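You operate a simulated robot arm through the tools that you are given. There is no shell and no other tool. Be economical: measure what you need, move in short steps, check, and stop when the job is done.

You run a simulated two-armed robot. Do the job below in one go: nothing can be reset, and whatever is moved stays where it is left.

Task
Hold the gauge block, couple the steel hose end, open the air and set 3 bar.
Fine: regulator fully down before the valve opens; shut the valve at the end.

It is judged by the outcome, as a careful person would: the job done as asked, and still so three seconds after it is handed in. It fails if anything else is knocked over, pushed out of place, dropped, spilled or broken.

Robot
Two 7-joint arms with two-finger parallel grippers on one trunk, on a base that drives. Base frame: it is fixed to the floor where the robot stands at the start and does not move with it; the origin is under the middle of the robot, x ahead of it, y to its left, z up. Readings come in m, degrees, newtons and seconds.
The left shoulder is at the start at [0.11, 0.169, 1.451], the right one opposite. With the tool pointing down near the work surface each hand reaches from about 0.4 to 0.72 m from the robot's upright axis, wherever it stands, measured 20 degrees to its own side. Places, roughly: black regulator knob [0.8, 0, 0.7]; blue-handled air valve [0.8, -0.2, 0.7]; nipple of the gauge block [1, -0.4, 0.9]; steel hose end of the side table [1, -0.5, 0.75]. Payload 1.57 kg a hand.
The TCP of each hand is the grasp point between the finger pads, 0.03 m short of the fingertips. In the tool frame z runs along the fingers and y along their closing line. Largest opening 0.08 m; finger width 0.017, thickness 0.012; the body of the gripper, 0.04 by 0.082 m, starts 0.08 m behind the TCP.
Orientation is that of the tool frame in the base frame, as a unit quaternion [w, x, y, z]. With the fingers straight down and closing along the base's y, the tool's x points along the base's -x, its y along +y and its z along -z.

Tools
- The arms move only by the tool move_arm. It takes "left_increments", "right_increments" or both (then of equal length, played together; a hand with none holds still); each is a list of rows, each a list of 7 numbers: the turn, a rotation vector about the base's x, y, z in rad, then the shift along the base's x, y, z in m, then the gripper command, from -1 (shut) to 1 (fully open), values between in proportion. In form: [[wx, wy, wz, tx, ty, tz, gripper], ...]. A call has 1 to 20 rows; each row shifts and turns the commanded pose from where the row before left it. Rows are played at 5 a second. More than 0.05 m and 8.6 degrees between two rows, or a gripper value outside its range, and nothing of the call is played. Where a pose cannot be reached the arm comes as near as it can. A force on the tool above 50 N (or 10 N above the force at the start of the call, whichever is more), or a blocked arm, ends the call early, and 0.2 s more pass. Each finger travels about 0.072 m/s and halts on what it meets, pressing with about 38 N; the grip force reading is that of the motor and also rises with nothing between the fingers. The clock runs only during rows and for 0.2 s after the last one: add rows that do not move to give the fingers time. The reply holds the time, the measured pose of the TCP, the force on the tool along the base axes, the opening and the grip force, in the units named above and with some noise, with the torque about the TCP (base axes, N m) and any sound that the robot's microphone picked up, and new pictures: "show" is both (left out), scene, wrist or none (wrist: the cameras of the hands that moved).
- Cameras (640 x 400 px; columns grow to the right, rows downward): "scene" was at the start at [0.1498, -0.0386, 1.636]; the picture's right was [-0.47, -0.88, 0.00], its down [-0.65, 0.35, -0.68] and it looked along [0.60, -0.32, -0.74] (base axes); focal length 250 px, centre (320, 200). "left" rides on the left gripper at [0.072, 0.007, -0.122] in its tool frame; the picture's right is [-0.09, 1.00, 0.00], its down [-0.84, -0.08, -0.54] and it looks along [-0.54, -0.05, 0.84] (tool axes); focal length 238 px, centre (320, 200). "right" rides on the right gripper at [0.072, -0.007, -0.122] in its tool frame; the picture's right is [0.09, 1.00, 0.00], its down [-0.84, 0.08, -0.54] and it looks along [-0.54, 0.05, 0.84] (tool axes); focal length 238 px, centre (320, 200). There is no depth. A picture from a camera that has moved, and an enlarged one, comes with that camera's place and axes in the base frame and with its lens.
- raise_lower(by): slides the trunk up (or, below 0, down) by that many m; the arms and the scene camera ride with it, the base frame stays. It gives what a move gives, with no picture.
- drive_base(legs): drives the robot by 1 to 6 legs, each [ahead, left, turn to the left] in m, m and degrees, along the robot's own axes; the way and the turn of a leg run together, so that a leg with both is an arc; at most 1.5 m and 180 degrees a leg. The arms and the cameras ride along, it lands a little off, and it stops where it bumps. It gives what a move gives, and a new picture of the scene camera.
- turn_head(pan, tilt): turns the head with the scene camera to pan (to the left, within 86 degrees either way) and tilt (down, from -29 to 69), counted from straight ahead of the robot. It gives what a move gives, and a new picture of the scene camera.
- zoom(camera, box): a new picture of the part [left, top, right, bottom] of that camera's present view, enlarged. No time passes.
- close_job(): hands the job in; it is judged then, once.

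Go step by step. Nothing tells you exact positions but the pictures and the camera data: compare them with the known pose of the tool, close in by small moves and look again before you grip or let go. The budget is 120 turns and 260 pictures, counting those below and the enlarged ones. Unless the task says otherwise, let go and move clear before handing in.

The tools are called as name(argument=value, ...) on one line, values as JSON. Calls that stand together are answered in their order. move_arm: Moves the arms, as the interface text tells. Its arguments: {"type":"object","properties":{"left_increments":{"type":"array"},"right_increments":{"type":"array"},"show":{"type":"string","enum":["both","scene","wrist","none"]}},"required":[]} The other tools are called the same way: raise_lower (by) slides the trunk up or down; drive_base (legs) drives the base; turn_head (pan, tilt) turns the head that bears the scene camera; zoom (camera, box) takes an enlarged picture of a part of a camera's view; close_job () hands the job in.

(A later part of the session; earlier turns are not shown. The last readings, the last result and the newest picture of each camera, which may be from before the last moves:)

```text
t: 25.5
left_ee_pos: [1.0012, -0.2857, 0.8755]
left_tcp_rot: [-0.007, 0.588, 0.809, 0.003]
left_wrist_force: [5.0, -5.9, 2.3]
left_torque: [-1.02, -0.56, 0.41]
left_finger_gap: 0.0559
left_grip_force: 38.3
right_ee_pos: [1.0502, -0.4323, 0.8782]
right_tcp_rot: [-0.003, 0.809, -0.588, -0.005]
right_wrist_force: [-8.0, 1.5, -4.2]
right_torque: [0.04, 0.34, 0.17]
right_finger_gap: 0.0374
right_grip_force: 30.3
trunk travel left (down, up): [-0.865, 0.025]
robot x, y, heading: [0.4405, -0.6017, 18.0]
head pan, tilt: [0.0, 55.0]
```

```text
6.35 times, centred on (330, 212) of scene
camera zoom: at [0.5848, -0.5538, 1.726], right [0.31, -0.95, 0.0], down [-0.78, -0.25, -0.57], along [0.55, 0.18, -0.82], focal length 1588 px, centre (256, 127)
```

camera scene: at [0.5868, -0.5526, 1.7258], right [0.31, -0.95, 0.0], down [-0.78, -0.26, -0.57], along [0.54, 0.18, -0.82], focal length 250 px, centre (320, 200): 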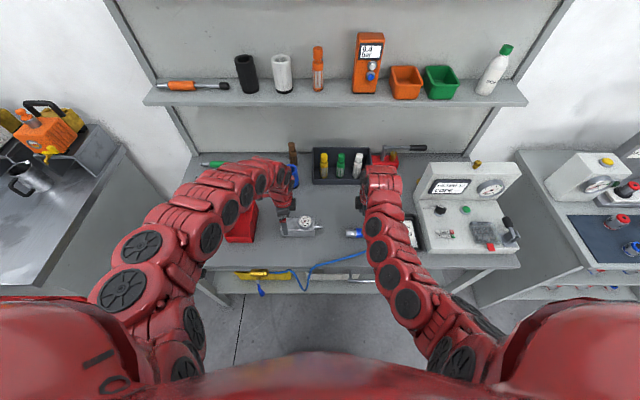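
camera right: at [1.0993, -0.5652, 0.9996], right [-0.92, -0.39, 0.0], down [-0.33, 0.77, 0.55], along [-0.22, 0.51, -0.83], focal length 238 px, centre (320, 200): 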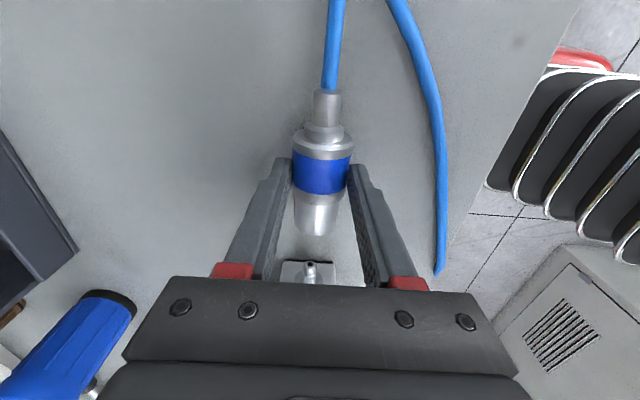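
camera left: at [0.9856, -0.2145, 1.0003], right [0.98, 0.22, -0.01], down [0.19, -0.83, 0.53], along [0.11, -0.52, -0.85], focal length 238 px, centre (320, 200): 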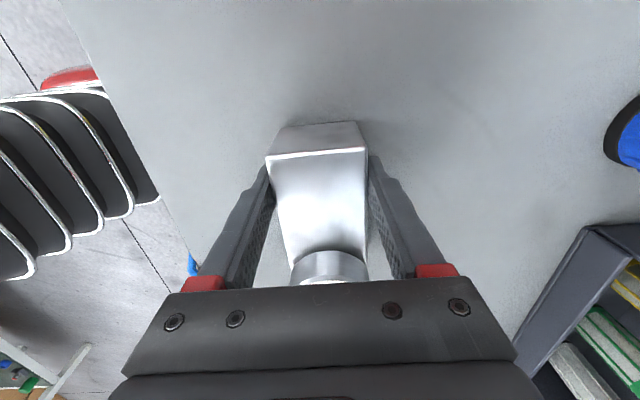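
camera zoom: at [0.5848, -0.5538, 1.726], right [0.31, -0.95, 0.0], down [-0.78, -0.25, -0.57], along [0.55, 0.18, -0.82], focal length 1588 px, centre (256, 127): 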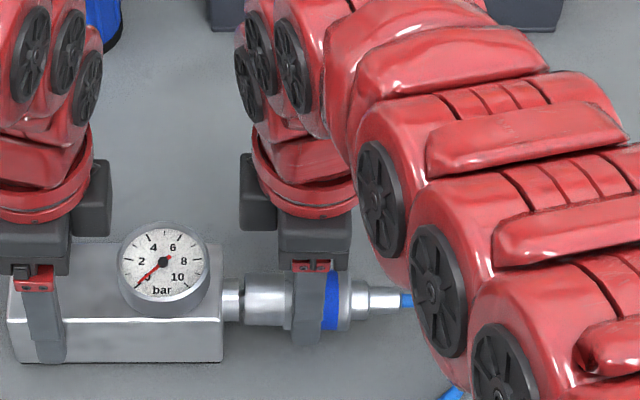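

The hand moved further than the hose end did, so it either slipped in the fingers or met the shoulder. I'll look closer.

zoom(camera="right", box=[220, 120, 420, 275])

zoom(camera="scene", box=[305, 205, 345, 230])

```text
2.58 times, centred on (320, 198) of right
camera zoom: at [1.0804, -0.4996, 1.0007], right [-0.92, -0.4, 0.0], down [-0.33, 0.77, 0.55], along [-0.22, 0.51, -0.83], focal length 615 px, centre (320, 206)
```

zoom: 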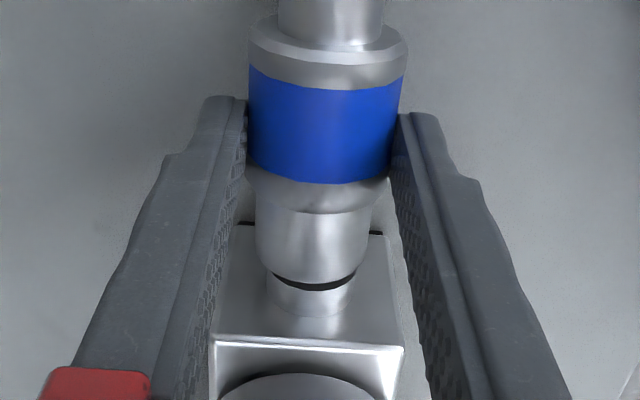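

```text
16.00 times, centred on (325, 218) of scene
camera zoom: at [0.5848, -0.5538, 1.726], right [0.31, -0.95, 0.0], down [-0.78, -0.25, -0.57], along [0.55, 0.18, -0.82], focal length 4002 px, centre (240, -80)
```

zoom: 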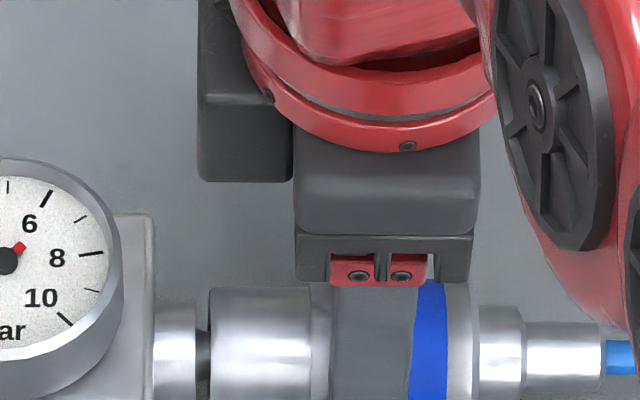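

The hose end still has about 4 mm to go and is slipping through the fingers, with a sideways load on it. A 1 mm test nudge will tell me the sign of that load.

move_arm(right_increments=[[0, 0, 0, 0.0014, 0.0005, 0, -1], [0, 0, 0, 0, 0, 0, -1], [0, 0, 0, 0, 0, 0, -1]], show="none")

```text
t: 26.3
left_ee_pos: [1.0013, -0.2848, 0.8754]
left_tcp_rot: [-0.008, 0.587, 0.809, 0.002]
left_wrist_force: [13.1, -2.7, 0.1]
left_torque: [-0.55, -0.45, 1.14]
left_finger_gap: 0.0557
left_grip_force: 37.7
right_ee_pos: [1.0519, -0.4311, 0.8793]
right_tcp_rot: [-0.003, 0.81, -0.586, -0.005]
right_wrist_force: [-14.1, 0.1, -4.7]
right_torque: [-0.06, 0.22, 0.48]
right_finger_gap: 0.0373
right_grip_force: 30.3
trunk travel left (down, up): [-0.865, 0.025]
robot x, y, heading: [0.4399, -0.6004, 18.4]
head pan, tilt: [0.0, 55.0]
```

Moving inward raised the load, so the hose end needs to come about 3 mm toward me. I'll correct that and push again with full grip.

move_arm(right_increments=[[0, 0, 0, -0.0028, -0.0009, -0.0003, -1], [0, 0, 0, 0, 0, 0, -1], [0, 0, 0, -0.0009, 0.0028, 0, -1], [0, 0, 0, -0.0009, 0.0028, 0, -1], [0, 0, 0, 0, 0, 0, -1]], show="none")

zoom(camera="scene", box=[305, 205, 345, 230])

```text
t: 27.5
left_ee_pos: [1.0008, -0.2837, 0.8756]
left_tcp_rot: [-0.007, 0.588, 0.809, 0.002]
left_wrist_force: [8.5, 2.7, 0.0]
left_torque: [-0.02, -1.09, 0.18]
left_finger_gap: 0.056
left_grip_force: 38.0
right_ee_pos: [1.0495, -0.4282, 0.8796]
right_tcp_rot: [-0.005, 0.809, -0.588, -0.004]
right_wrist_force: [3.2, -4.1, 10.2]
right_torque: [0.39, 0.06, 0.44]
right_finger_gap: 0.0371
right_grip_force: 29.7
trunk travel left (down, up): [-0.865, 0.025]
robot x, y, heading: [0.4397, -0.5986, 18.3]
head pan, tilt: [0.0, 55.0]
```

```text
16.00 times, centred on (325, 218) of scene
camera zoom: at [0.5857, -0.5536, 1.7261], right [0.31, -0.95, 0.0], down [-0.78, -0.25, -0.57], along [0.54, 0.18, -0.82], focal length 4002 px, centre (240, -80)
```

zoom: 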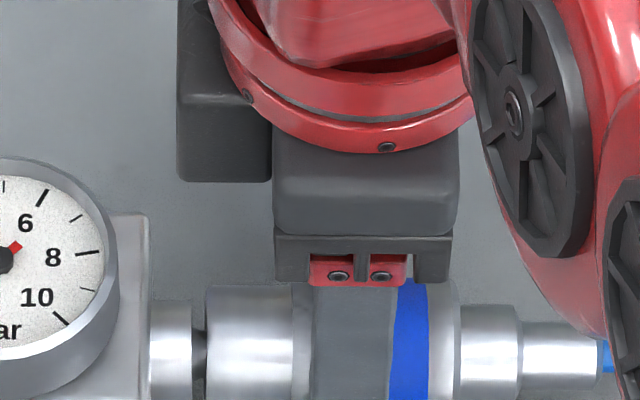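

The blue-band sleeve slides on the body, so I was pushing only the sleeve. I'll let go, move back about 5 cm, and look before gripping the fixed neck behind the sleeve.

move_arm(right_increments=[[0, 0, 0, 0, 0, 0, 0], [0, 0, 0, 0, 0, 0, 0.6], [0, 0, 0, 0, 0, 0, 0.6], [0, 0, 0, 0.005, -0.0155, 0, 0.6], [0, 0, 0, 0.005, -0.0155, 0, 0.6], [0, 0, 0, 0.005, -0.0155, 0, 0.6], [0, 0, 0, 0, 0, 0, 0.6]], show="wrist")

zoom(camera="scene", box=[305, 200, 361, 235])

zoom(camera="right", box=[220, 120, 420, 275])

```text
t: 29.1
left_ee_pos: [1.0004, -0.2843, 0.8751]
left_tcp_rot: [-0.008, 0.588, 0.809, 0.002]
left_wrist_force: [3.2, 1.5, 6.4]
left_torque: [0.26, -0.64, 0.35]
left_finger_gap: 0.0559
left_grip_force: 38.5
right_ee_pos: [1.0613, -0.4734, 0.8787]
right_tcp_rot: [-0.004, 0.808, -0.589, -0.005]
right_wrist_force: [-0.6, -1.1, -0.2]
right_torque: [-0.04, 0.01, 0.0]
right_finger_gap: 0.0639
right_grip_force: 0.1
trunk travel left (down, up): [-0.865, 0.025]
robot x, y, heading: [0.4434, -0.5975, 18.0]
head pan, tilt: [0.0, 55.0]
camera right: at [1.0911, -0.5402, 1.0003], right [-0.92, -0.4, 0.0], down [-0.33, 0.77, 0.55], along [-0.22, 0.51, -0.83], focal length 238 px, centre (320, 200)
```

right: 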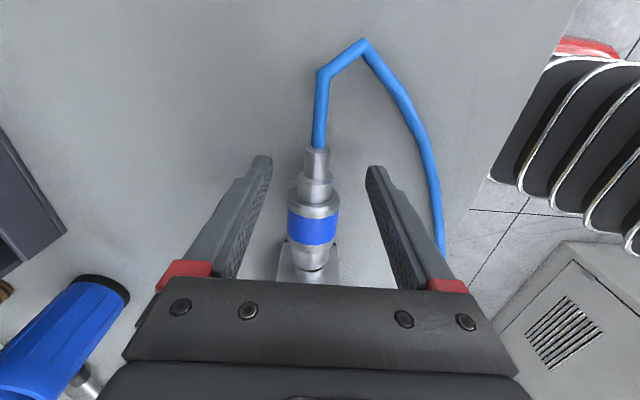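

```text
11.43 times, centred on (333, 218) of scene
camera zoom: at [0.5849, -0.553, 1.726], right [0.31, -0.95, 0.0], down [-0.78, -0.26, -0.57], along [0.55, 0.18, -0.82], focal length 2859 px, centre (171, 0)
```

zoom: 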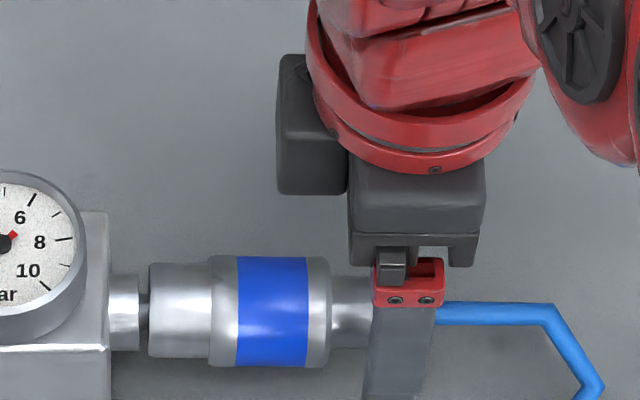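

```text
2.58 times, centred on (320, 198) of right
camera zoom: at [1.0911, -0.5402, 1.0003], right [-0.92, -0.4, 0.0], down [-0.33, 0.77, 0.55], along [-0.22, 0.51, -0.83], focal length 615 px, centre (320, 206)
```

zoom: 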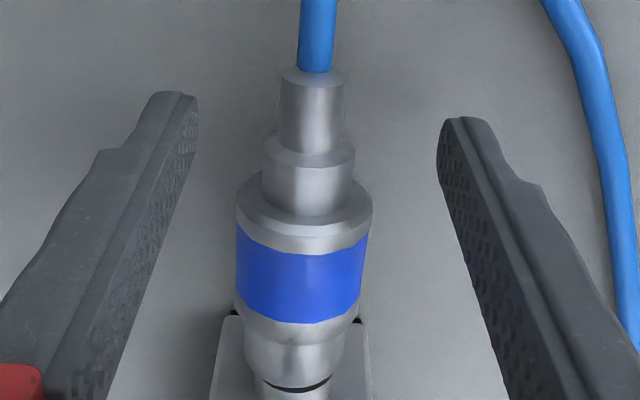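

The hose end stays on the nipple; its parts are front, sleeve with blue band, collar and neck. The fingers are beside the neck, so I'll lower slightly and grip there.

move_arm(right_increments=[[0, 0, 0, 0.0006, -0.0019, -0.006, 0.6], [0, 0, 0, 0, 0, 0, 0], [0, 0, 0, 0, 0, 0, -0.5], [0, 0, 0, 0, 0, 0, -1], [0, 0, 0, 0, 0, 0, -1], [0, 0, 0, 0, 0, 0, -1]], show="none")

zoom(camera="right", box=[220, 120, 420, 275])

zoom(camera="scene", box=[305, 200, 361, 235])

```text
t: 30.5
left_ee_pos: [1.001, -0.285, 0.8746]
left_tcp_rot: [-0.007, 0.589, 0.808, 0.003]
left_wrist_force: [-1.9, 2.8, 6.0]
left_torque: [0.34, -0.86, -0.59]
left_finger_gap: 0.0556
left_grip_force: 38.4
right_ee_pos: [1.0649, -0.4749, 0.8727]
right_tcp_rot: [-0.005, 0.809, -0.587, -0.004]
right_wrist_force: [8.8, 0.7, 3.8]
right_torque: [0.24, 0.06, -0.12]
right_finger_gap: 0.0205
right_grip_force: 30.2
trunk travel left (down, up): [-0.865, 0.025]
robot x, y, heading: [0.4437, -0.6005, 18.2]
head pan, tilt: [0.0, 55.0]
```

```text
2.58 times, centred on (320, 198) of right
camera zoom: at [1.093, -0.5425, 0.995], right [-0.92, -0.4, 0.0], down [-0.33, 0.77, 0.55], along [-0.22, 0.51, -0.83], focal length 615 px, centre (320, 206)
```

zoom: 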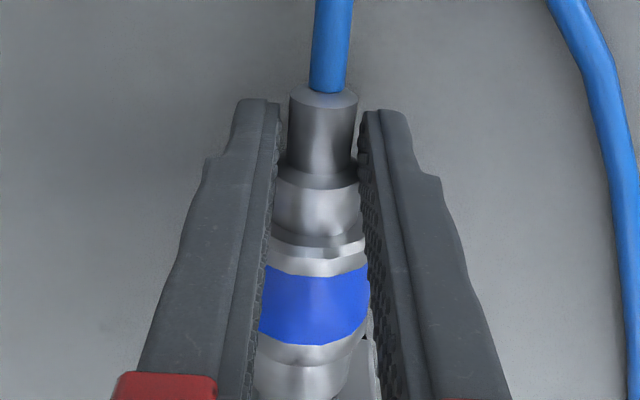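

```text
11.43 times, centred on (333, 218) of scene
camera zoom: at [0.5849, -0.553, 1.726], right [0.31, -0.95, 0.0], down [-0.78, -0.26, -0.57], along [0.55, 0.18, -0.82], focal length 2859 px, centre (171, 0)
```

zoom: 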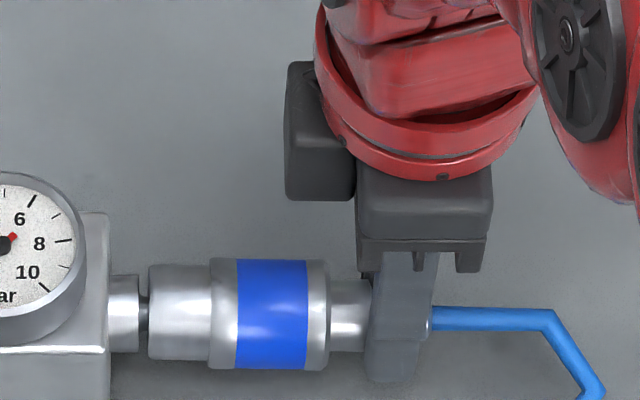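

The fingers hold the neck right behind the collar (gap 0.0205 m). I'll ease the 9 N side load by 2 mm and then push home.

move_arm(right_increments=[[0, 0, 0, 0.0017, 0.0005, 0.0005, -1], [0, 0, 0, -0.0009, 0.0028, 0, -1], [0, 0, 0, -0.0009, 0.0028, 0, -1], [0, 0, 0, -0.0009, 0.0028, 0, -1], [0, 0, 0, 0, 0, 0, -1]], show="none")

zoom(camera="scene", box=[305, 200, 361, 235])

```text
t: 31.7
left_ee_pos: [0.9987, -0.2826, 0.8742]
left_tcp_rot: [-0.008, 0.586, 0.81, 0.003]
left_wrist_force: [-9.5, 26.1, 1.6]
left_torque: [0.17, -0.35, 0.26]
left_finger_gap: 0.0559
left_grip_force: 37.4
right_ee_pos: [1.0623, -0.4679, 0.8729]
right_tcp_rot: [-0.001, 0.808, -0.589, -0.004]
right_wrist_force: [6.5, -29.2, 0.8]
right_torque: [-0.76, 0.05, 0.04]
right_finger_gap: 0.0217
right_grip_force: 29.5
trunk travel left (down, up): [-0.865, 0.025]
robot x, y, heading: [0.4399, -0.5958, 18.3]
head pan, tilt: [0.0, 55.0]
```

```text
11.43 times, centred on (333, 218) of scene
camera zoom: at [0.5845, -0.5534, 1.7259], right [0.31, -0.95, 0.0], down [-0.78, -0.26, -0.57], along [0.55, 0.18, -0.82], focal length 2859 px, centre (171, 0)
```

zoom: 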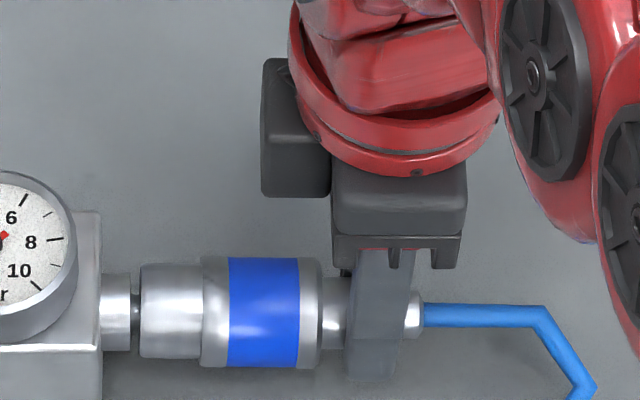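

The force reaches about 30 N with a 3 mm gap left. I'll push a bit harder, staying under 50 N.

move_arm(right_increments=[[0, 0, 0, -0.0006, 0.0019, 0, -1], [0, 0, 0, -0.0006, 0.0019, 0, -1], [0, 0, 0, -0.0006, 0.0019, 0, -1], [0, 0, 0, 0, 0, 0, -1]], show="none")

zoom(camera="scene", box=[305, 200, 361, 235])

```text
t: 32.7
left_ee_pos: [1.0006, -0.2833, 0.8762]
left_tcp_rot: [-0.008, 0.589, 0.808, 0.004]
left_wrist_force: [-6.1, 27.3, 2.0]
left_torque: [0.22, -0.31, 0.6]
left_finger_gap: 0.0559
left_grip_force: 37.9
right_ee_pos: [1.0597, -0.4611, 0.8737]
right_tcp_rot: [-0.003, 0.81, -0.587, -0.003]
right_wrist_force: [3.5, -30.1, -0.7]
right_torque: [-0.88, 0.02, 0.1]
right_finger_gap: 0.023
right_grip_force: 29.9
trunk travel left (down, up): [-0.865, 0.025]
robot x, y, heading: [0.4428, -0.6033, 17.9]
head pan, tilt: [0.0, 55.0]
```

```text
11.43 times, centred on (333, 218) of scene
camera zoom: at [0.5847, -0.5533, 1.726], right [0.31, -0.95, 0.0], down [-0.78, -0.26, -0.57], along [0.55, 0.18, -0.82], focal length 2859 px, centre (171, 0)
```

zoom: 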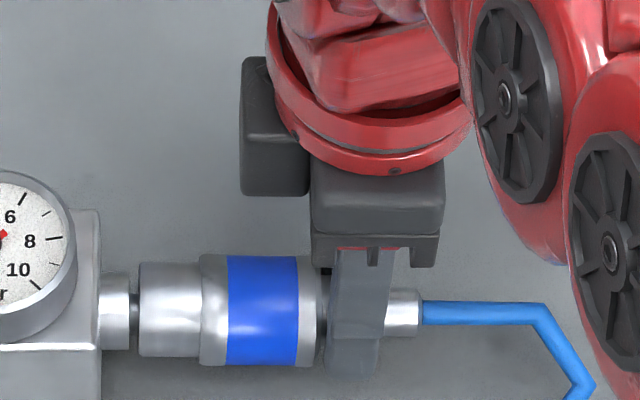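

The fingers rode up over the collar, so force is limited by slip there. The sleeve also stayed about 9 mm forward of its original place, which may block the latch. I'll regrip the sleeve and draw it back gently.

move_arm(right_increments=[[0, 0, 0, 0.0008, -0.0025, 0, -1], [0, 0, 0, 0.0004, -0.0012, 0, 0], [0, 0, 0, 0, 0, 0.001, 0.5], [0, 0, 0, 0, 0, 0.001, 0.5], [0, 0, 0, -0.0055, 0.017, 0, 0.5], [0, 0, 0, -0.0055, 0.017, 0, 0.5], [0, 0, 0, 0, 0, 0, 0.5], [0, 0, 0, 0, 0, 0, -0.3], [0, 0, 0, 0, 0, 0, -1], [0, 0, 0, 0, 0, 0, -1]], show="none")

zoom(camera="scene", box=[305, 200, 361, 235])

```text
t: 34.9
left_ee_pos: [1.0016, -0.2847, 0.8768]
left_tcp_rot: [-0.007, 0.588, 0.809, 0.002]
left_wrist_force: [8.2, -1.6, 0.1]
left_torque: [0.08, -0.3, 0.86]
left_finger_gap: 0.0557
left_grip_force: 37.8
right_ee_pos: [1.0489, -0.4298, 0.8745]
right_tcp_rot: [-0.003, 0.81, -0.587, -0.005]
right_wrist_force: [-11.3, -1.2, 1.5]
right_torque: [-0.03, 0.37, 0.44]
right_finger_gap: 0.0369
right_grip_force: 29.9
trunk travel left (down, up): [-0.865, 0.025]
robot x, y, heading: [0.444, -0.5992, 18.0]
head pan, tilt: [0.0, 55.0]
```

```text
11.43 times, centred on (333, 218) of scene
camera zoom: at [0.5848, -0.5532, 1.7259], right [0.31, -0.95, 0.0], down [-0.78, -0.26, -0.57], along [0.55, 0.18, -0.82], focal length 2859 px, centre (171, 0)
```

zoom: 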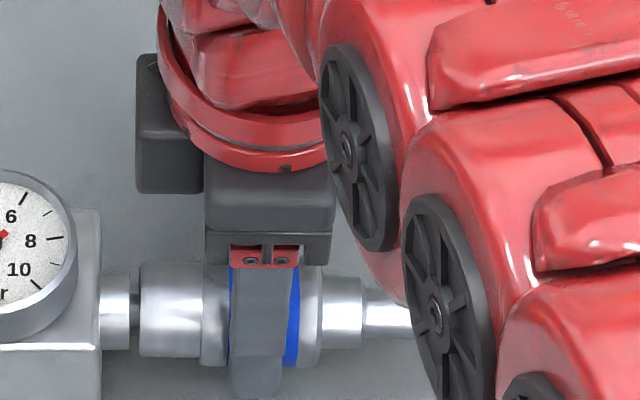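

I'm on the sleeve again. I'll relieve the side load and draw back 10 mm.

move_arm(right_increments=[[0, 0, 0, -0.0024, -0.0008, 0, -1], [0, 0, 0, 0.0008, -0.0024, 0, -1], [0, 0, 0, 0.0008, -0.0024, 0, -1], [0, 0, 0, 0.0008, -0.0024, 0, -1], [0, 0, 0, 0, 0, 0, -1]], show="none")

zoom(camera="scene", box=[305, 200, 361, 235])

```text
t: 36.1
left_ee_pos: [1.0004, -0.2841, 0.8763]
left_tcp_rot: [-0.007, 0.588, 0.809, 0.002]
left_wrist_force: [2.4, 3.5, 3.8]
left_torque: [-0.48, -0.7, 0.31]
left_finger_gap: 0.0559
left_grip_force: 37.5
right_ee_pos: [1.0521, -0.4402, 0.8753]
right_tcp_rot: [-0.003, 0.809, -0.588, -0.004]
right_wrist_force: [0.5, -0.1, -0.7]
right_torque: [0.05, 0.07, 0.01]
right_finger_gap: 0.0372
right_grip_force: 30.2
trunk travel left (down, up): [-0.865, 0.025]
robot x, y, heading: [0.4388, -0.5966, 17.9]
head pan, tilt: [0.0, 55.0]
```

```text
11.43 times, centred on (333, 218) of scene
camera zoom: at [0.5854, -0.5534, 1.7259], right [0.31, -0.95, 0.0], down [-0.78, -0.25, -0.57], along [0.54, 0.18, -0.82], focal length 2859 px, centre (171, 0)
```

zoom: 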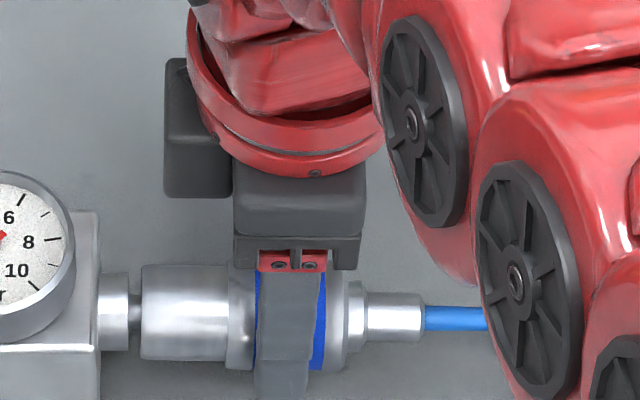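

The sleeve slid back while the body stayed put. I'll draw it further until it resists.

move_arm(right_increments=[[0, 0, 0, 0.0006, -0.0019, 0, -1], [0, 0, 0, 0.0006, -0.0019, 0, -1], [0, 0, 0, 0, 0, 0, -1]], show="none")

zoom(camera="scene", box=[305, 200, 361, 235])

```text
t: 36.9
left_ee_pos: [1.0005, -0.2847, 0.8752]
left_tcp_rot: [-0.007, 0.588, 0.809, 0.002]
left_wrist_force: [2.1, 3.1, 3.0]
left_torque: [0.48, -0.45, 0.33]
left_finger_gap: 0.056
left_grip_force: 38.4
right_ee_pos: [1.0527, -0.4426, 0.8755]
right_tcp_rot: [-0.003, 0.809, -0.588, -0.005]
right_wrist_force: [0.6, 1.6, 0.1]
right_torque: [0.07, 0.02, -0.05]
right_finger_gap: 0.0371
right_grip_force: 29.9
trunk travel left (down, up): [-0.865, 0.025]
robot x, y, heading: [0.4449, -0.5966, 18.2]
head pan, tilt: [0.0, 55.0]
```

```text
11.43 times, centred on (333, 218) of scene
camera zoom: at [0.5853, -0.5526, 1.7259], right [0.31, -0.95, 0.0], down [-0.78, -0.26, -0.57], along [0.54, 0.18, -0.82], focal length 2859 px, centre (171, 0)
```

zoom: 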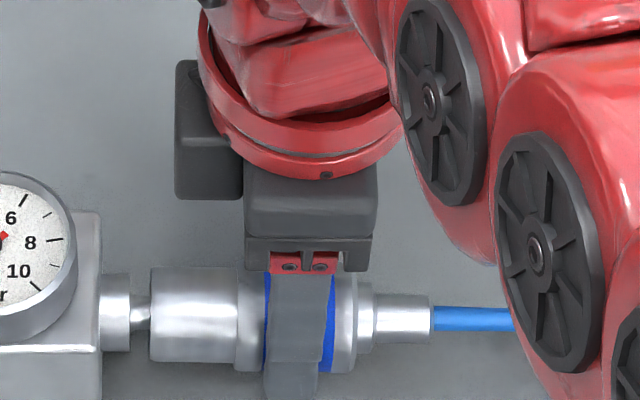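

The sleeve is now against its back stop, as it was originally. With it back, I'll regrip the neck and push the body home.

move_arm(right_increments=[[0, 0, 0, 0, 0, 0, 0], [0, 0, 0, 0, 0, 0, 0.5], [0, 0, 0, 0, 0, 0, 0.5], [0, 0, 0, 0.0057, -0.0176, 0, 0.5], [0, 0, 0, 0.0058, -0.0177, -0.002, 0.5], [0, 0, 0, 0, 0, 0, 0.5], [0, 0, 0, 0, 0, 0, -0.4], [0, 0, 0, 0, 0, 0, -1], [0, 0, 0, 0, 0, 0, -1], [0, 0, 0, 0, 0, 0, -1]], show="none")

zoom(camera="scene", box=[305, 200, 361, 235])

```text
t: 39.1
left_ee_pos: [0.9983, -0.2862, 0.8769]
left_tcp_rot: [-0.007, 0.588, 0.808, 0.003]
left_wrist_force: [-2.3, 3.8, -0.8]
left_torque: [0.29, 0.08, -0.09]
left_finger_gap: 0.056
left_grip_force: 38.1
right_ee_pos: [1.0647, -0.4802, 0.8755]
right_tcp_rot: [-0.005, 0.809, -0.588, -0.003]
right_wrist_force: [4.9, -11.4, 24.6]
right_torque: [-0.07, -0.12, 0.0]
right_finger_gap: 0.0
right_grip_force: 21.1
trunk travel left (down, up): [-0.865, 0.025]
robot x, y, heading: [0.4431, -0.6031, 18.0]
head pan, tilt: [0.0, 55.0]
```

```text
11.43 times, centred on (333, 218) of scene
camera zoom: at [0.583, -0.5545, 1.7264], right [0.31, -0.95, 0.0], down [-0.78, -0.25, -0.57], along [0.55, 0.18, -0.82], focal length 2859 px, centre (171, 0)
```

zoom: 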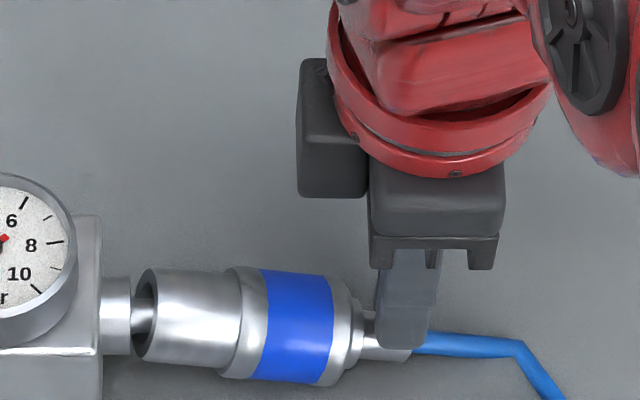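

The hose end drooped off the nipple and the fingers closed above it, pressing on it. I'll open, lift clear and look.

move_arm(right_increments=[[0, 0, 0, 0, 0, 0.008, -1], [0, 0, 0, 0, 0, 0.01, 0], [0, 0, 0, 0, 0, 0.01, 1], [0, 0, 0, 0.002, -0.006, 0.01, 1], [0, 0, 0, 0, 0, 0.01, 1], [0, 0, 0, 0, 0, 0, 1]], show="wrist")

zoom(camera="scene", box=[305, 200, 361, 235])

zoom(camera="right", box=[220, 120, 420, 275])

```text
t: 40.5
left_ee_pos: [1.0002, -0.2856, 0.8755]
left_tcp_rot: [-0.008, 0.588, 0.809, 0.001]
left_wrist_force: [-1.6, -2.1, 0.4]
left_torque: [-0.24, -0.05, -0.33]
left_finger_gap: 0.0557
left_grip_force: 37.4
right_ee_pos: [1.0657, -0.4833, 0.9211]
right_tcp_rot: [-0.003, 0.809, -0.588, -0.005]
right_wrist_force: [-0.4, 0.7, 0.5]
right_torque: [-0.01, 0.0, -0.03]
right_finger_gap: 0.08
right_grip_force: 0.1
trunk travel left (down, up): [-0.865, 0.025]
robot x, y, heading: [0.4384, -0.5988, 18.2]
head pan, tilt: [0.0, 55.0]
camera right: at [1.0951, -0.5513, 1.043], right [-0.92, -0.4, 0.0], down [-0.33, 0.77, 0.55], along [-0.22, 0.51, -0.83], focal length 238 px, centre (320, 200)
```

right: 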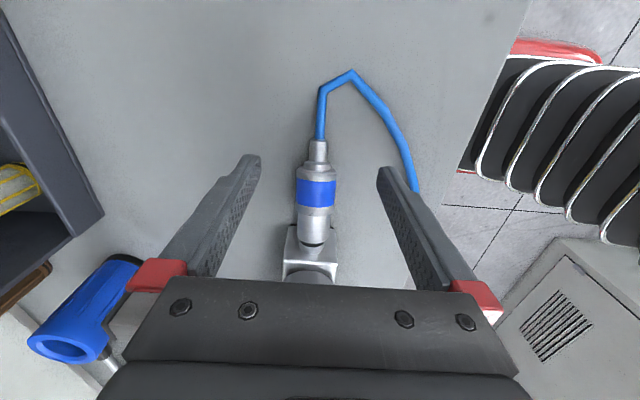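

```text
11.43 times, centred on (333, 218) of scene
camera zoom: at [0.5851, -0.5531, 1.7259], right [0.31, -0.95, 0.0], down [-0.78, -0.26, -0.57], along [0.54, 0.18, -0.82], focal length 2859 px, centre (171, 0)
```

zoom: 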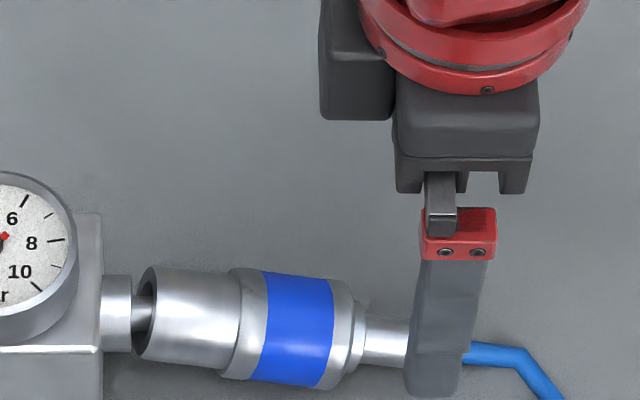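

```text
2.58 times, centred on (320, 198) of right
camera zoom: at [1.0951, -0.5513, 1.043], right [-0.92, -0.4, 0.0], down [-0.33, 0.77, 0.55], along [-0.22, 0.51, -0.83], focal length 615 px, centre (320, 206)
```

zoom: 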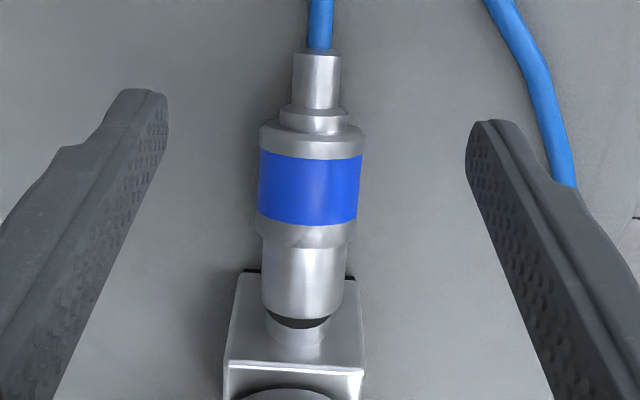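

The hose end rests with its mouth on the nipple and its tail on the bench. I'll take it by the sleeve, draw it off the nipple (which keeps the sleeve back), and set it flat on the bench to regrip its front body.

move_arm(right_increments=[[0, 0, 0, -0.0065, 0.0204, 0, 1], [0, 0, 0, -0.0065, 0.0203, 0, 1], [0, 0, 0, 0, 0, -0.03, 1], [0, 0, 0, 0, 0, -0.025, 1], [0, 0, 0, 0, 0, 0, 1], [0, 0, 0, 0, 0, 0, 0], [0, 0, 0, 0, 0, 0, -0.5], [0, 0, 0, 0, 0, 0, -1], [0, 0, 0, 0, 0, 0, -1], [0, 0, 0, 0.0031, -0.0095, 0, -1], [0, 0, 0, 0.0031, -0.0095, 0, -1], [0, 0, 0, 0, 0, 0, -1]], show="none")

zoom(camera="scene", box=[305, 200, 361, 235])

zoom(camera="right", box=[220, 120, 420, 275])

```text
t: 43.1
left_ee_pos: [1.0011, -0.2843, 0.8753]
left_tcp_rot: [-0.007, 0.589, 0.808, 0.002]
left_wrist_force: [0.7, -0.7, 0.8]
left_torque: [-0.02, -0.24, -0.02]
left_finger_gap: 0.0559
left_grip_force: 37.8
right_ee_pos: [1.0585, -0.4622, 0.8655]
right_tcp_rot: [-0.003, 0.809, -0.588, -0.005]
right_wrist_force: [1.1, 3.4, 4.0]
right_torque: [0.0, -0.08, 0.02]
right_finger_gap: 0.0376
right_grip_force: 29.8
trunk travel left (down, up): [-0.865, 0.025]
robot x, y, heading: [0.4405, -0.5998, 18.1]
head pan, tilt: [0.0, 55.0]
```

```text
11.43 times, centred on (333, 218) of scene
camera zoom: at [0.5855, -0.5526, 1.726], right [0.31, -0.95, 0.0], down [-0.78, -0.26, -0.57], along [0.54, 0.18, -0.82], focal length 2859 px, centre (171, 0)
```

zoom: 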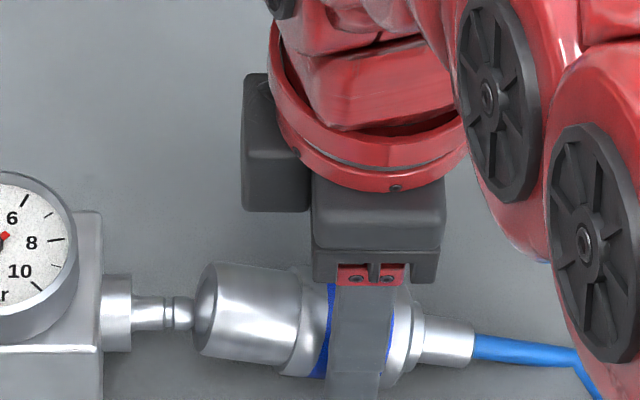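

```text
2.58 times, centred on (320, 198) of right
camera zoom: at [1.0892, -0.5294, 0.9878], right [-0.92, -0.4, 0.0], down [-0.33, 0.77, 0.55], along [-0.22, 0.51, -0.83], focal length 615 px, centre (320, 206)
```

zoom: 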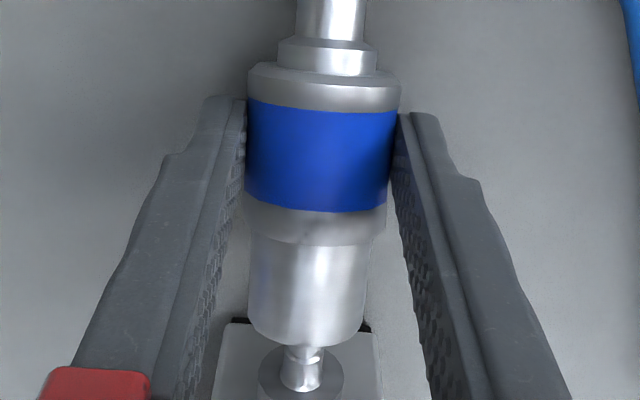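

The nipple has a ball groove, so this is a push-on latch. I'll draw the hose end fully clear, lower it and let it settle flat on the bench.

move_arm(right_increments=[[0, 0, 0, 0.0046, -0.0143, 0, -1], [0, 0, 0, 0.0046, -0.0143, 0, -1], [0, 0, 0, 0, 0, -0.004, -1], [0, 0, 0, 0, 0, 0, -1], [0, 0, 0, 0, 0, 0, 0], [0, 0, 0, 0, 0, 0, 0.6], [0, 0, 0, 0, 0, 0, 1], [0, 0, 0, 0, 0, 0.03, 1], [0, 0, 0, 0, 0, 0.03, 1]], show="wrist")

zoom(camera="scene", box=[305, 195, 369, 235])

zoom(camera="right", box=[220, 120, 420, 275])

```text
t: 45.1
left_ee_pos: [1.001, -0.286, 0.8752]
left_tcp_rot: [-0.008, 0.588, 0.809, 0.003]
left_wrist_force: [-1.0, 2.1, -0.7]
left_torque: [0.65, 0.03, 0.01]
left_finger_gap: 0.056
left_grip_force: 37.9
right_ee_pos: [1.0677, -0.4906, 0.9237]
right_tcp_rot: [-0.003, 0.809, -0.588, -0.005]
right_wrist_force: [-0.2, -0.7, 0.1]
right_torque: [-0.01, 0.0, -0.01]
right_finger_gap: 0.0796
right_grip_force: 0.1
trunk travel left (down, up): [-0.865, 0.025]
robot x, y, heading: [0.4429, -0.6019, 18.0]
head pan, tilt: [0.0, 55.0]
camera right: at [1.0972, -0.5576, 1.0452], right [-0.92, -0.4, 0.0], down [-0.33, 0.77, 0.55], along [-0.22, 0.51, -0.83], focal length 238 px, centre (320, 200)
```

right: 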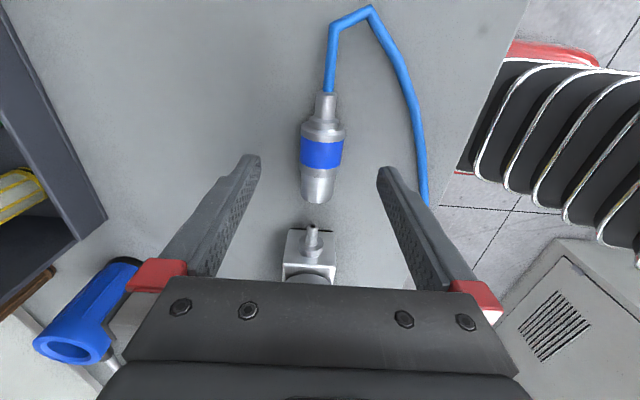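

```text
10.00 times, centred on (337, 215) of scene
camera zoom: at [0.5852, -0.5526, 1.7259], right [0.31, -0.95, 0.0], down [-0.78, -0.26, -0.57], along [0.54, 0.18, -0.82], focal length 2502 px, centre (150, 50)
```

zoom: 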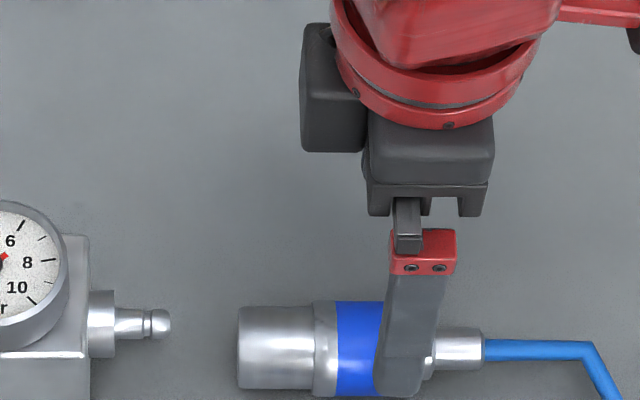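

```text
2.58 times, centred on (320, 198) of right
camera zoom: at [1.0972, -0.5576, 1.0452], right [-0.92, -0.4, 0.0], down [-0.33, 0.77, 0.55], along [-0.22, 0.51, -0.83], focal length 615 px, centre (320, 206)
```

zoom: 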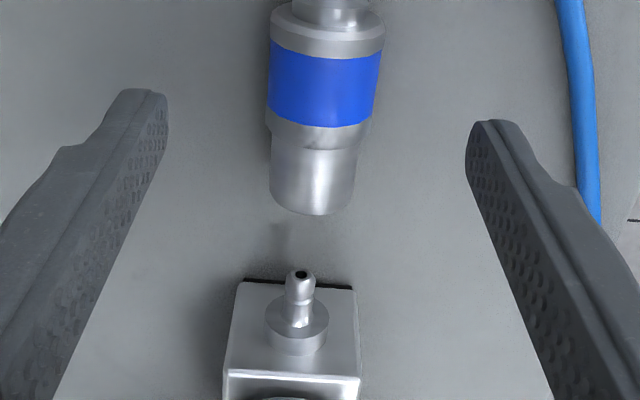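

The hose end lies flat with its sleeve back. I'll move over the front cylinder, grip it, and lift about 10 mm to nipple height.

move_arm(right_increments=[[0, 0, 0, -0.006, 0.0186, 0, 1], [0, 0, 0, -0.006, 0.0185, 0, 1], [0, 0, 0, 0, 0, -0.03, 1], [0, 0, 0, 0, 0, -0.028, 1], [0, 0, 0, 0, 0, 0, 1], [0, 0, 0, 0, 0, 0, 0], [0, 0, 0, 0, 0, 0, -0.5], [0, 0, 0, 0, 0, 0, -1], [0, 0, 0, 0, 0, 0, -1], [0, 0, 0, 0.001, 0.0003, 0.0102, -1], [0, 0, 0, 0, 0, 0, -1]], show="none")

zoom(camera="scene", box=[305, 195, 369, 235])

zoom(camera="right", box=[220, 120, 420, 275])

```text
t: 47.5
left_ee_pos: [0.9999, -0.2858, 0.8763]
left_tcp_rot: [-0.007, 0.587, 0.809, 0.002]
left_wrist_force: [-2.8, 1.2, -1.2]
left_torque: [0.3, -0.04, 0.03]
left_finger_gap: 0.0559
left_grip_force: 37.4
right_ee_pos: [1.057, -0.4524, 0.874]
right_tcp_rot: [-0.004, 0.809, -0.587, -0.005]
right_wrist_force: [-1.0, 1.3, -4.5]
right_torque: [0.08, 0.03, 0.0]
right_finger_gap: 0.0298
right_grip_force: 30.2
trunk travel left (down, up): [-0.865, 0.025]
robot x, y, heading: [0.4373, -0.5989, 18.2]
head pan, tilt: [0.0, 55.0]
```

```text
10.00 times, centred on (337, 215) of scene
camera zoom: at [0.5851, -0.5529, 1.7259], right [0.31, -0.95, 0.0], down [-0.78, -0.26, -0.57], along [0.54, 0.18, -0.82], focal length 2502 px, centre (150, 50)
```

zoom: 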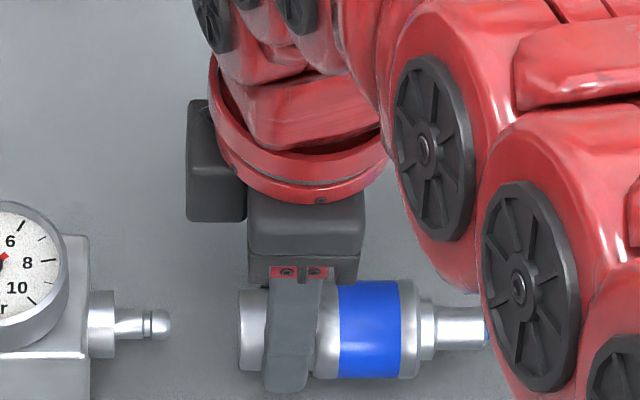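

```text
2.58 times, centred on (320, 198) of right
camera zoom: at [1.0866, -0.5205, 0.9964], right [-0.92, -0.4, 0.0], down [-0.33, 0.77, 0.55], along [-0.22, 0.51, -0.83], focal length 615 px, centre (320, 206)
```

zoom: 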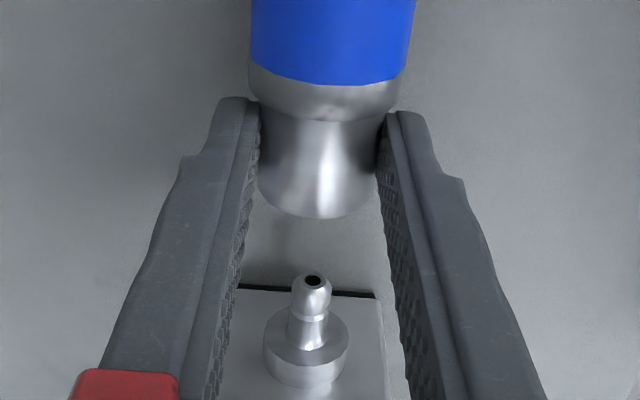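

The front body is gripped directly. I'll raise it 2.5 mm, approach, and check again.

move_arm(right_increments=[[0, 0, 0, -0.0005, -0.0002, 0.0025, -1], [0, 0, 0, -0.0034, 0.0105, 0, -1], [0, 0, 0, -0.0034, 0.0105, 0, -1], [0, 0, 0, 0, 0, 0, -1]], show="none")

zoom(camera="scene", box=[305, 195, 369, 235])

zoom(camera="right", box=[220, 120, 420, 275])

```text
t: 48.5
left_ee_pos: [0.9999, -0.2849, 0.8759]
left_tcp_rot: [-0.007, 0.588, 0.809, 0.002]
left_wrist_force: [-4.0, 1.5, 0.3]
left_torque: [0.14, -0.06, -0.12]
left_finger_gap: 0.0562
left_grip_force: 37.7
right_ee_pos: [1.0495, -0.4312, 0.8779]
right_tcp_rot: [-0.004, 0.809, -0.588, -0.005]
right_wrist_force: [0.4, -0.2, -2.1]
right_torque: [0.03, 0.05, 0.03]
right_finger_gap: 0.0301
right_grip_force: 30.2
trunk travel left (down, up): [-0.865, 0.025]
robot x, y, heading: [0.4442, -0.5987, 17.9]
head pan, tilt: [0.0, 55.0]
```

```text
10.00 times, centred on (337, 215) of scene
camera zoom: at [0.5851, -0.5529, 1.726], right [0.31, -0.95, 0.0], down [-0.78, -0.26, -0.57], along [0.54, 0.18, -0.82], focal length 2502 px, centre (150, 50)
```

zoom: 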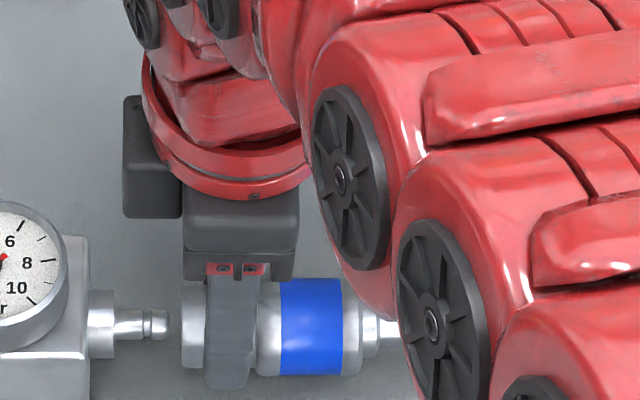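

```text
2.58 times, centred on (320, 198) of right
camera zoom: at [1.0792, -0.4991, 0.9993], right [-0.92, -0.4, 0.0], down [-0.33, 0.77, 0.55], along [-0.22, 0.51, -0.83], focal length 615 px, centre (320, 206)
```

zoom: 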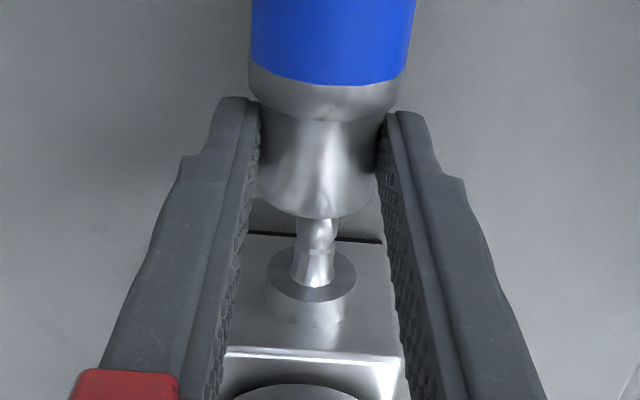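

Lined up within about a millimetre. I'll push on along the axis.

move_arm(right_increments=[[0, 0, 0, -0.002, 0.0035, 0.0005, -1], [0, 0, 0, -0.0012, 0.0038, 0, -1], [0, 0, 0, -0.0012, 0.0038, 0, -1], [0, 0, 0, -0.0012, 0.0038, 0, -1], [0, 0, 0, -0.0012, 0.0038, 0, -1], [0, 0, 0, 0, 0, 0, -1]], show="none")

zoom(camera="scene", box=[305, 200, 361, 235])

```text
t: 49.9
left_ee_pos: [1.0, -0.2839, 0.8761]
left_tcp_rot: [-0.007, 0.587, 0.809, 0.003]
left_wrist_force: [1.6, 2.5, 0.6]
left_torque: [1.11, -0.16, 0.5]
left_finger_gap: 0.0557
left_grip_force: 38.1
right_ee_pos: [1.0416, -0.41, 0.878]
right_tcp_rot: [-0.006, 0.81, -0.587, -0.006]
right_wrist_force: [-2.6, 4.2, 12.8]
right_torque: [0.18, 0.1, 0.02]
right_finger_gap: 0.0302
right_grip_force: 29.7
trunk travel left (down, up): [-0.865, 0.025]
robot x, y, heading: [0.438, -0.6015, 18.2]
head pan, tilt: [0.0, 55.0]
```

```text
11.43 times, centred on (333, 218) of scene
camera zoom: at [0.5844, -0.5527, 1.7261], right [0.31, -0.95, 0.0], down [-0.78, -0.26, -0.57], along [0.55, 0.18, -0.82], focal length 2859 px, centre (171, 0)
```

zoom: 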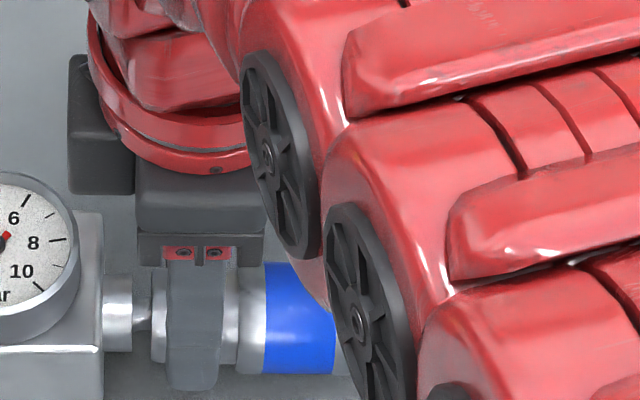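

The hose end is well on, with some upward load on the hand. I'll raise it 2 mm and keep pushing.

move_arm(right_increments=[[0, 0, 0, 0, 0, 0.002, -1], [0, 0, 0, -0.0006, 0.0019, 0, -1], [0, 0, 0, -0.0006, 0.0019, 0, -1], [0, 0, 0, -0.0006, 0.0019, 0, -1], [0, 0, 0, -0.0006, 0.0019, 0, -1], [0, 0, 0, 0, 0, 0, -1]], show="none")

zoom(camera="scene", box=[305, 200, 361, 235])

```text
t: 51.3
left_ee_pos: [1.0018, -0.2849, 0.8758]
left_tcp_rot: [-0.007, 0.588, 0.809, 0.002]
left_wrist_force: [-0.8, 2.6, 6.4]
left_torque: [-0.97, -0.63, -0.01]
left_finger_gap: 0.0561
left_grip_force: 38.2
right_ee_pos: [1.0394, -0.4074, 0.8802]
right_tcp_rot: [-0.003, 0.809, -0.587, -0.004]
right_wrist_force: [-0.7, -4.0, -4.3]
right_torque: [-0.03, 0.0, 0.06]
right_finger_gap: 0.0302
right_grip_force: 29.6
trunk travel left (down, up): [-0.865, 0.025]
robot x, y, heading: [0.4391, -0.5973, 17.8]
head pan, tilt: [0.0, 55.0]
```

```text
11.43 times, centred on (333, 218) of scene
camera zoom: at [0.5845, -0.553, 1.726], right [0.31, -0.95, 0.0], down [-0.78, -0.26, -0.57], along [0.55, 0.18, -0.82], focal length 2859 px, centre (171, 0)
```

zoom: 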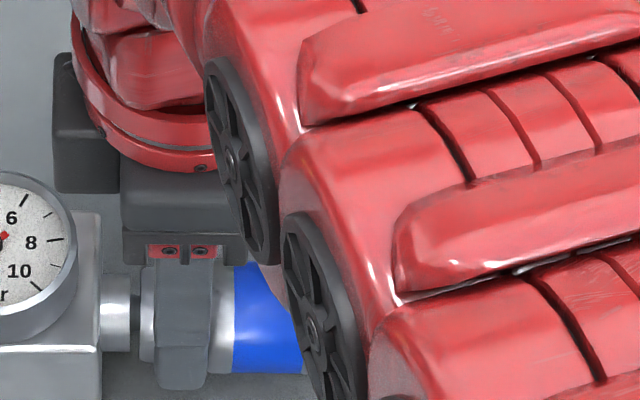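

The sleeve has slid forward by itself, which may mean the latch is taking hold. I'll push a little more and watch force and gap.

move_arm(right_increments=[[0, 0, 0, -0.0006, 0.0019, 0, -1], [0, 0, 0, -0.0006, 0.0019, 0, -1], [0, 0, 0, -0.0006, 0.0019, 0, -1], [0, 0, 0, 0, 0, 0, -1]], show="wrist")

zoom(camera="scene", box=[305, 200, 361, 235])

zoom(camera="right", box=[220, 100, 420, 275])

```text
t: 52.3
left_ee_pos: [1.0012, -0.2845, 0.8748]
left_tcp_rot: [-0.008, 0.589, 0.808, 0.002]
left_wrist_force: [-3.5, 7.2, 8.1]
left_torque: [-0.81, -0.61, -0.33]
left_finger_gap: 0.0561
left_grip_force: 38.4
right_ee_pos: [1.0393, -0.4077, 0.8804]
right_tcp_rot: [-0.003, 0.808, -0.589, -0.004]
right_wrist_force: [3.7, -13.7, -7.6]
right_torque: [-0.72, -0.11, 0.1]
right_finger_gap: 0.0304
right_grip_force: 30.3
right hand out of reach, approached as far as the arm can: row 2
trunk travel left (down, up): [-0.865, 0.025]
robot x, y, heading: [0.4396, -0.5988, 18.1]
head pan, tilt: [0.0, 55.0]
camera right: at [1.0688, -0.4741, 1.0021], right [-0.92, -0.39, 0.0], down [-0.33, 0.77, 0.55], along [-0.22, 0.51, -0.83], focal length 238 px, centre (320, 200)
```

right: 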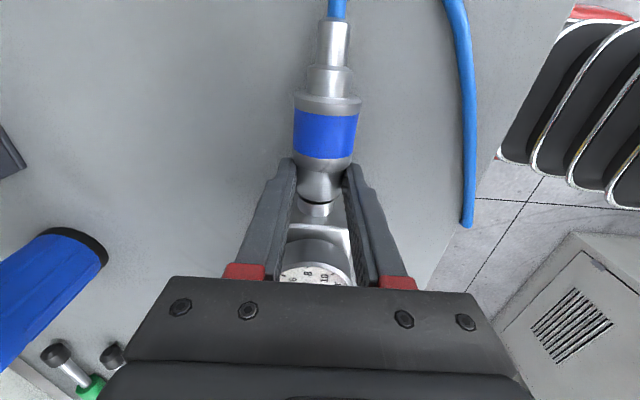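

```text
11.43 times, centred on (333, 218) of scene
camera zoom: at [0.5853, -0.5537, 1.7259], right [0.31, -0.95, 0.0], down [-0.78, -0.25, -0.57], along [0.54, 0.18, -0.82], focal length 2859 px, centre (171, 0)
```

zoom: 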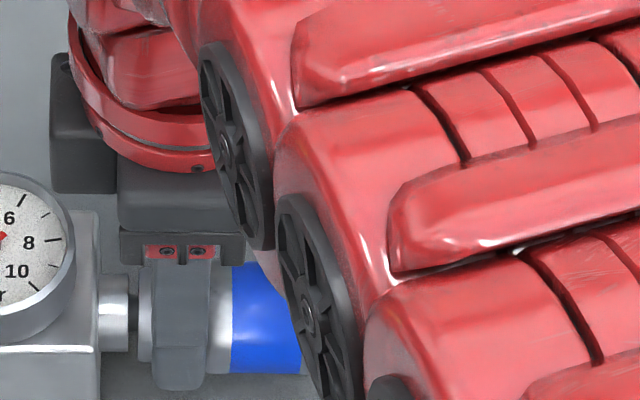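

```text
2.29 times, centred on (320, 188) of right
camera zoom: at [1.0688, -0.4741, 1.0021], right [-0.92, -0.39, 0.0], down [-0.33, 0.77, 0.55], along [-0.22, 0.51, -0.83], focal length 545 px, centre (320, 229)
```

zoom: 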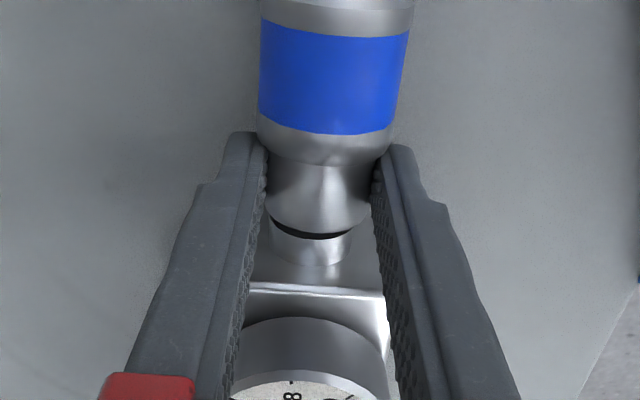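

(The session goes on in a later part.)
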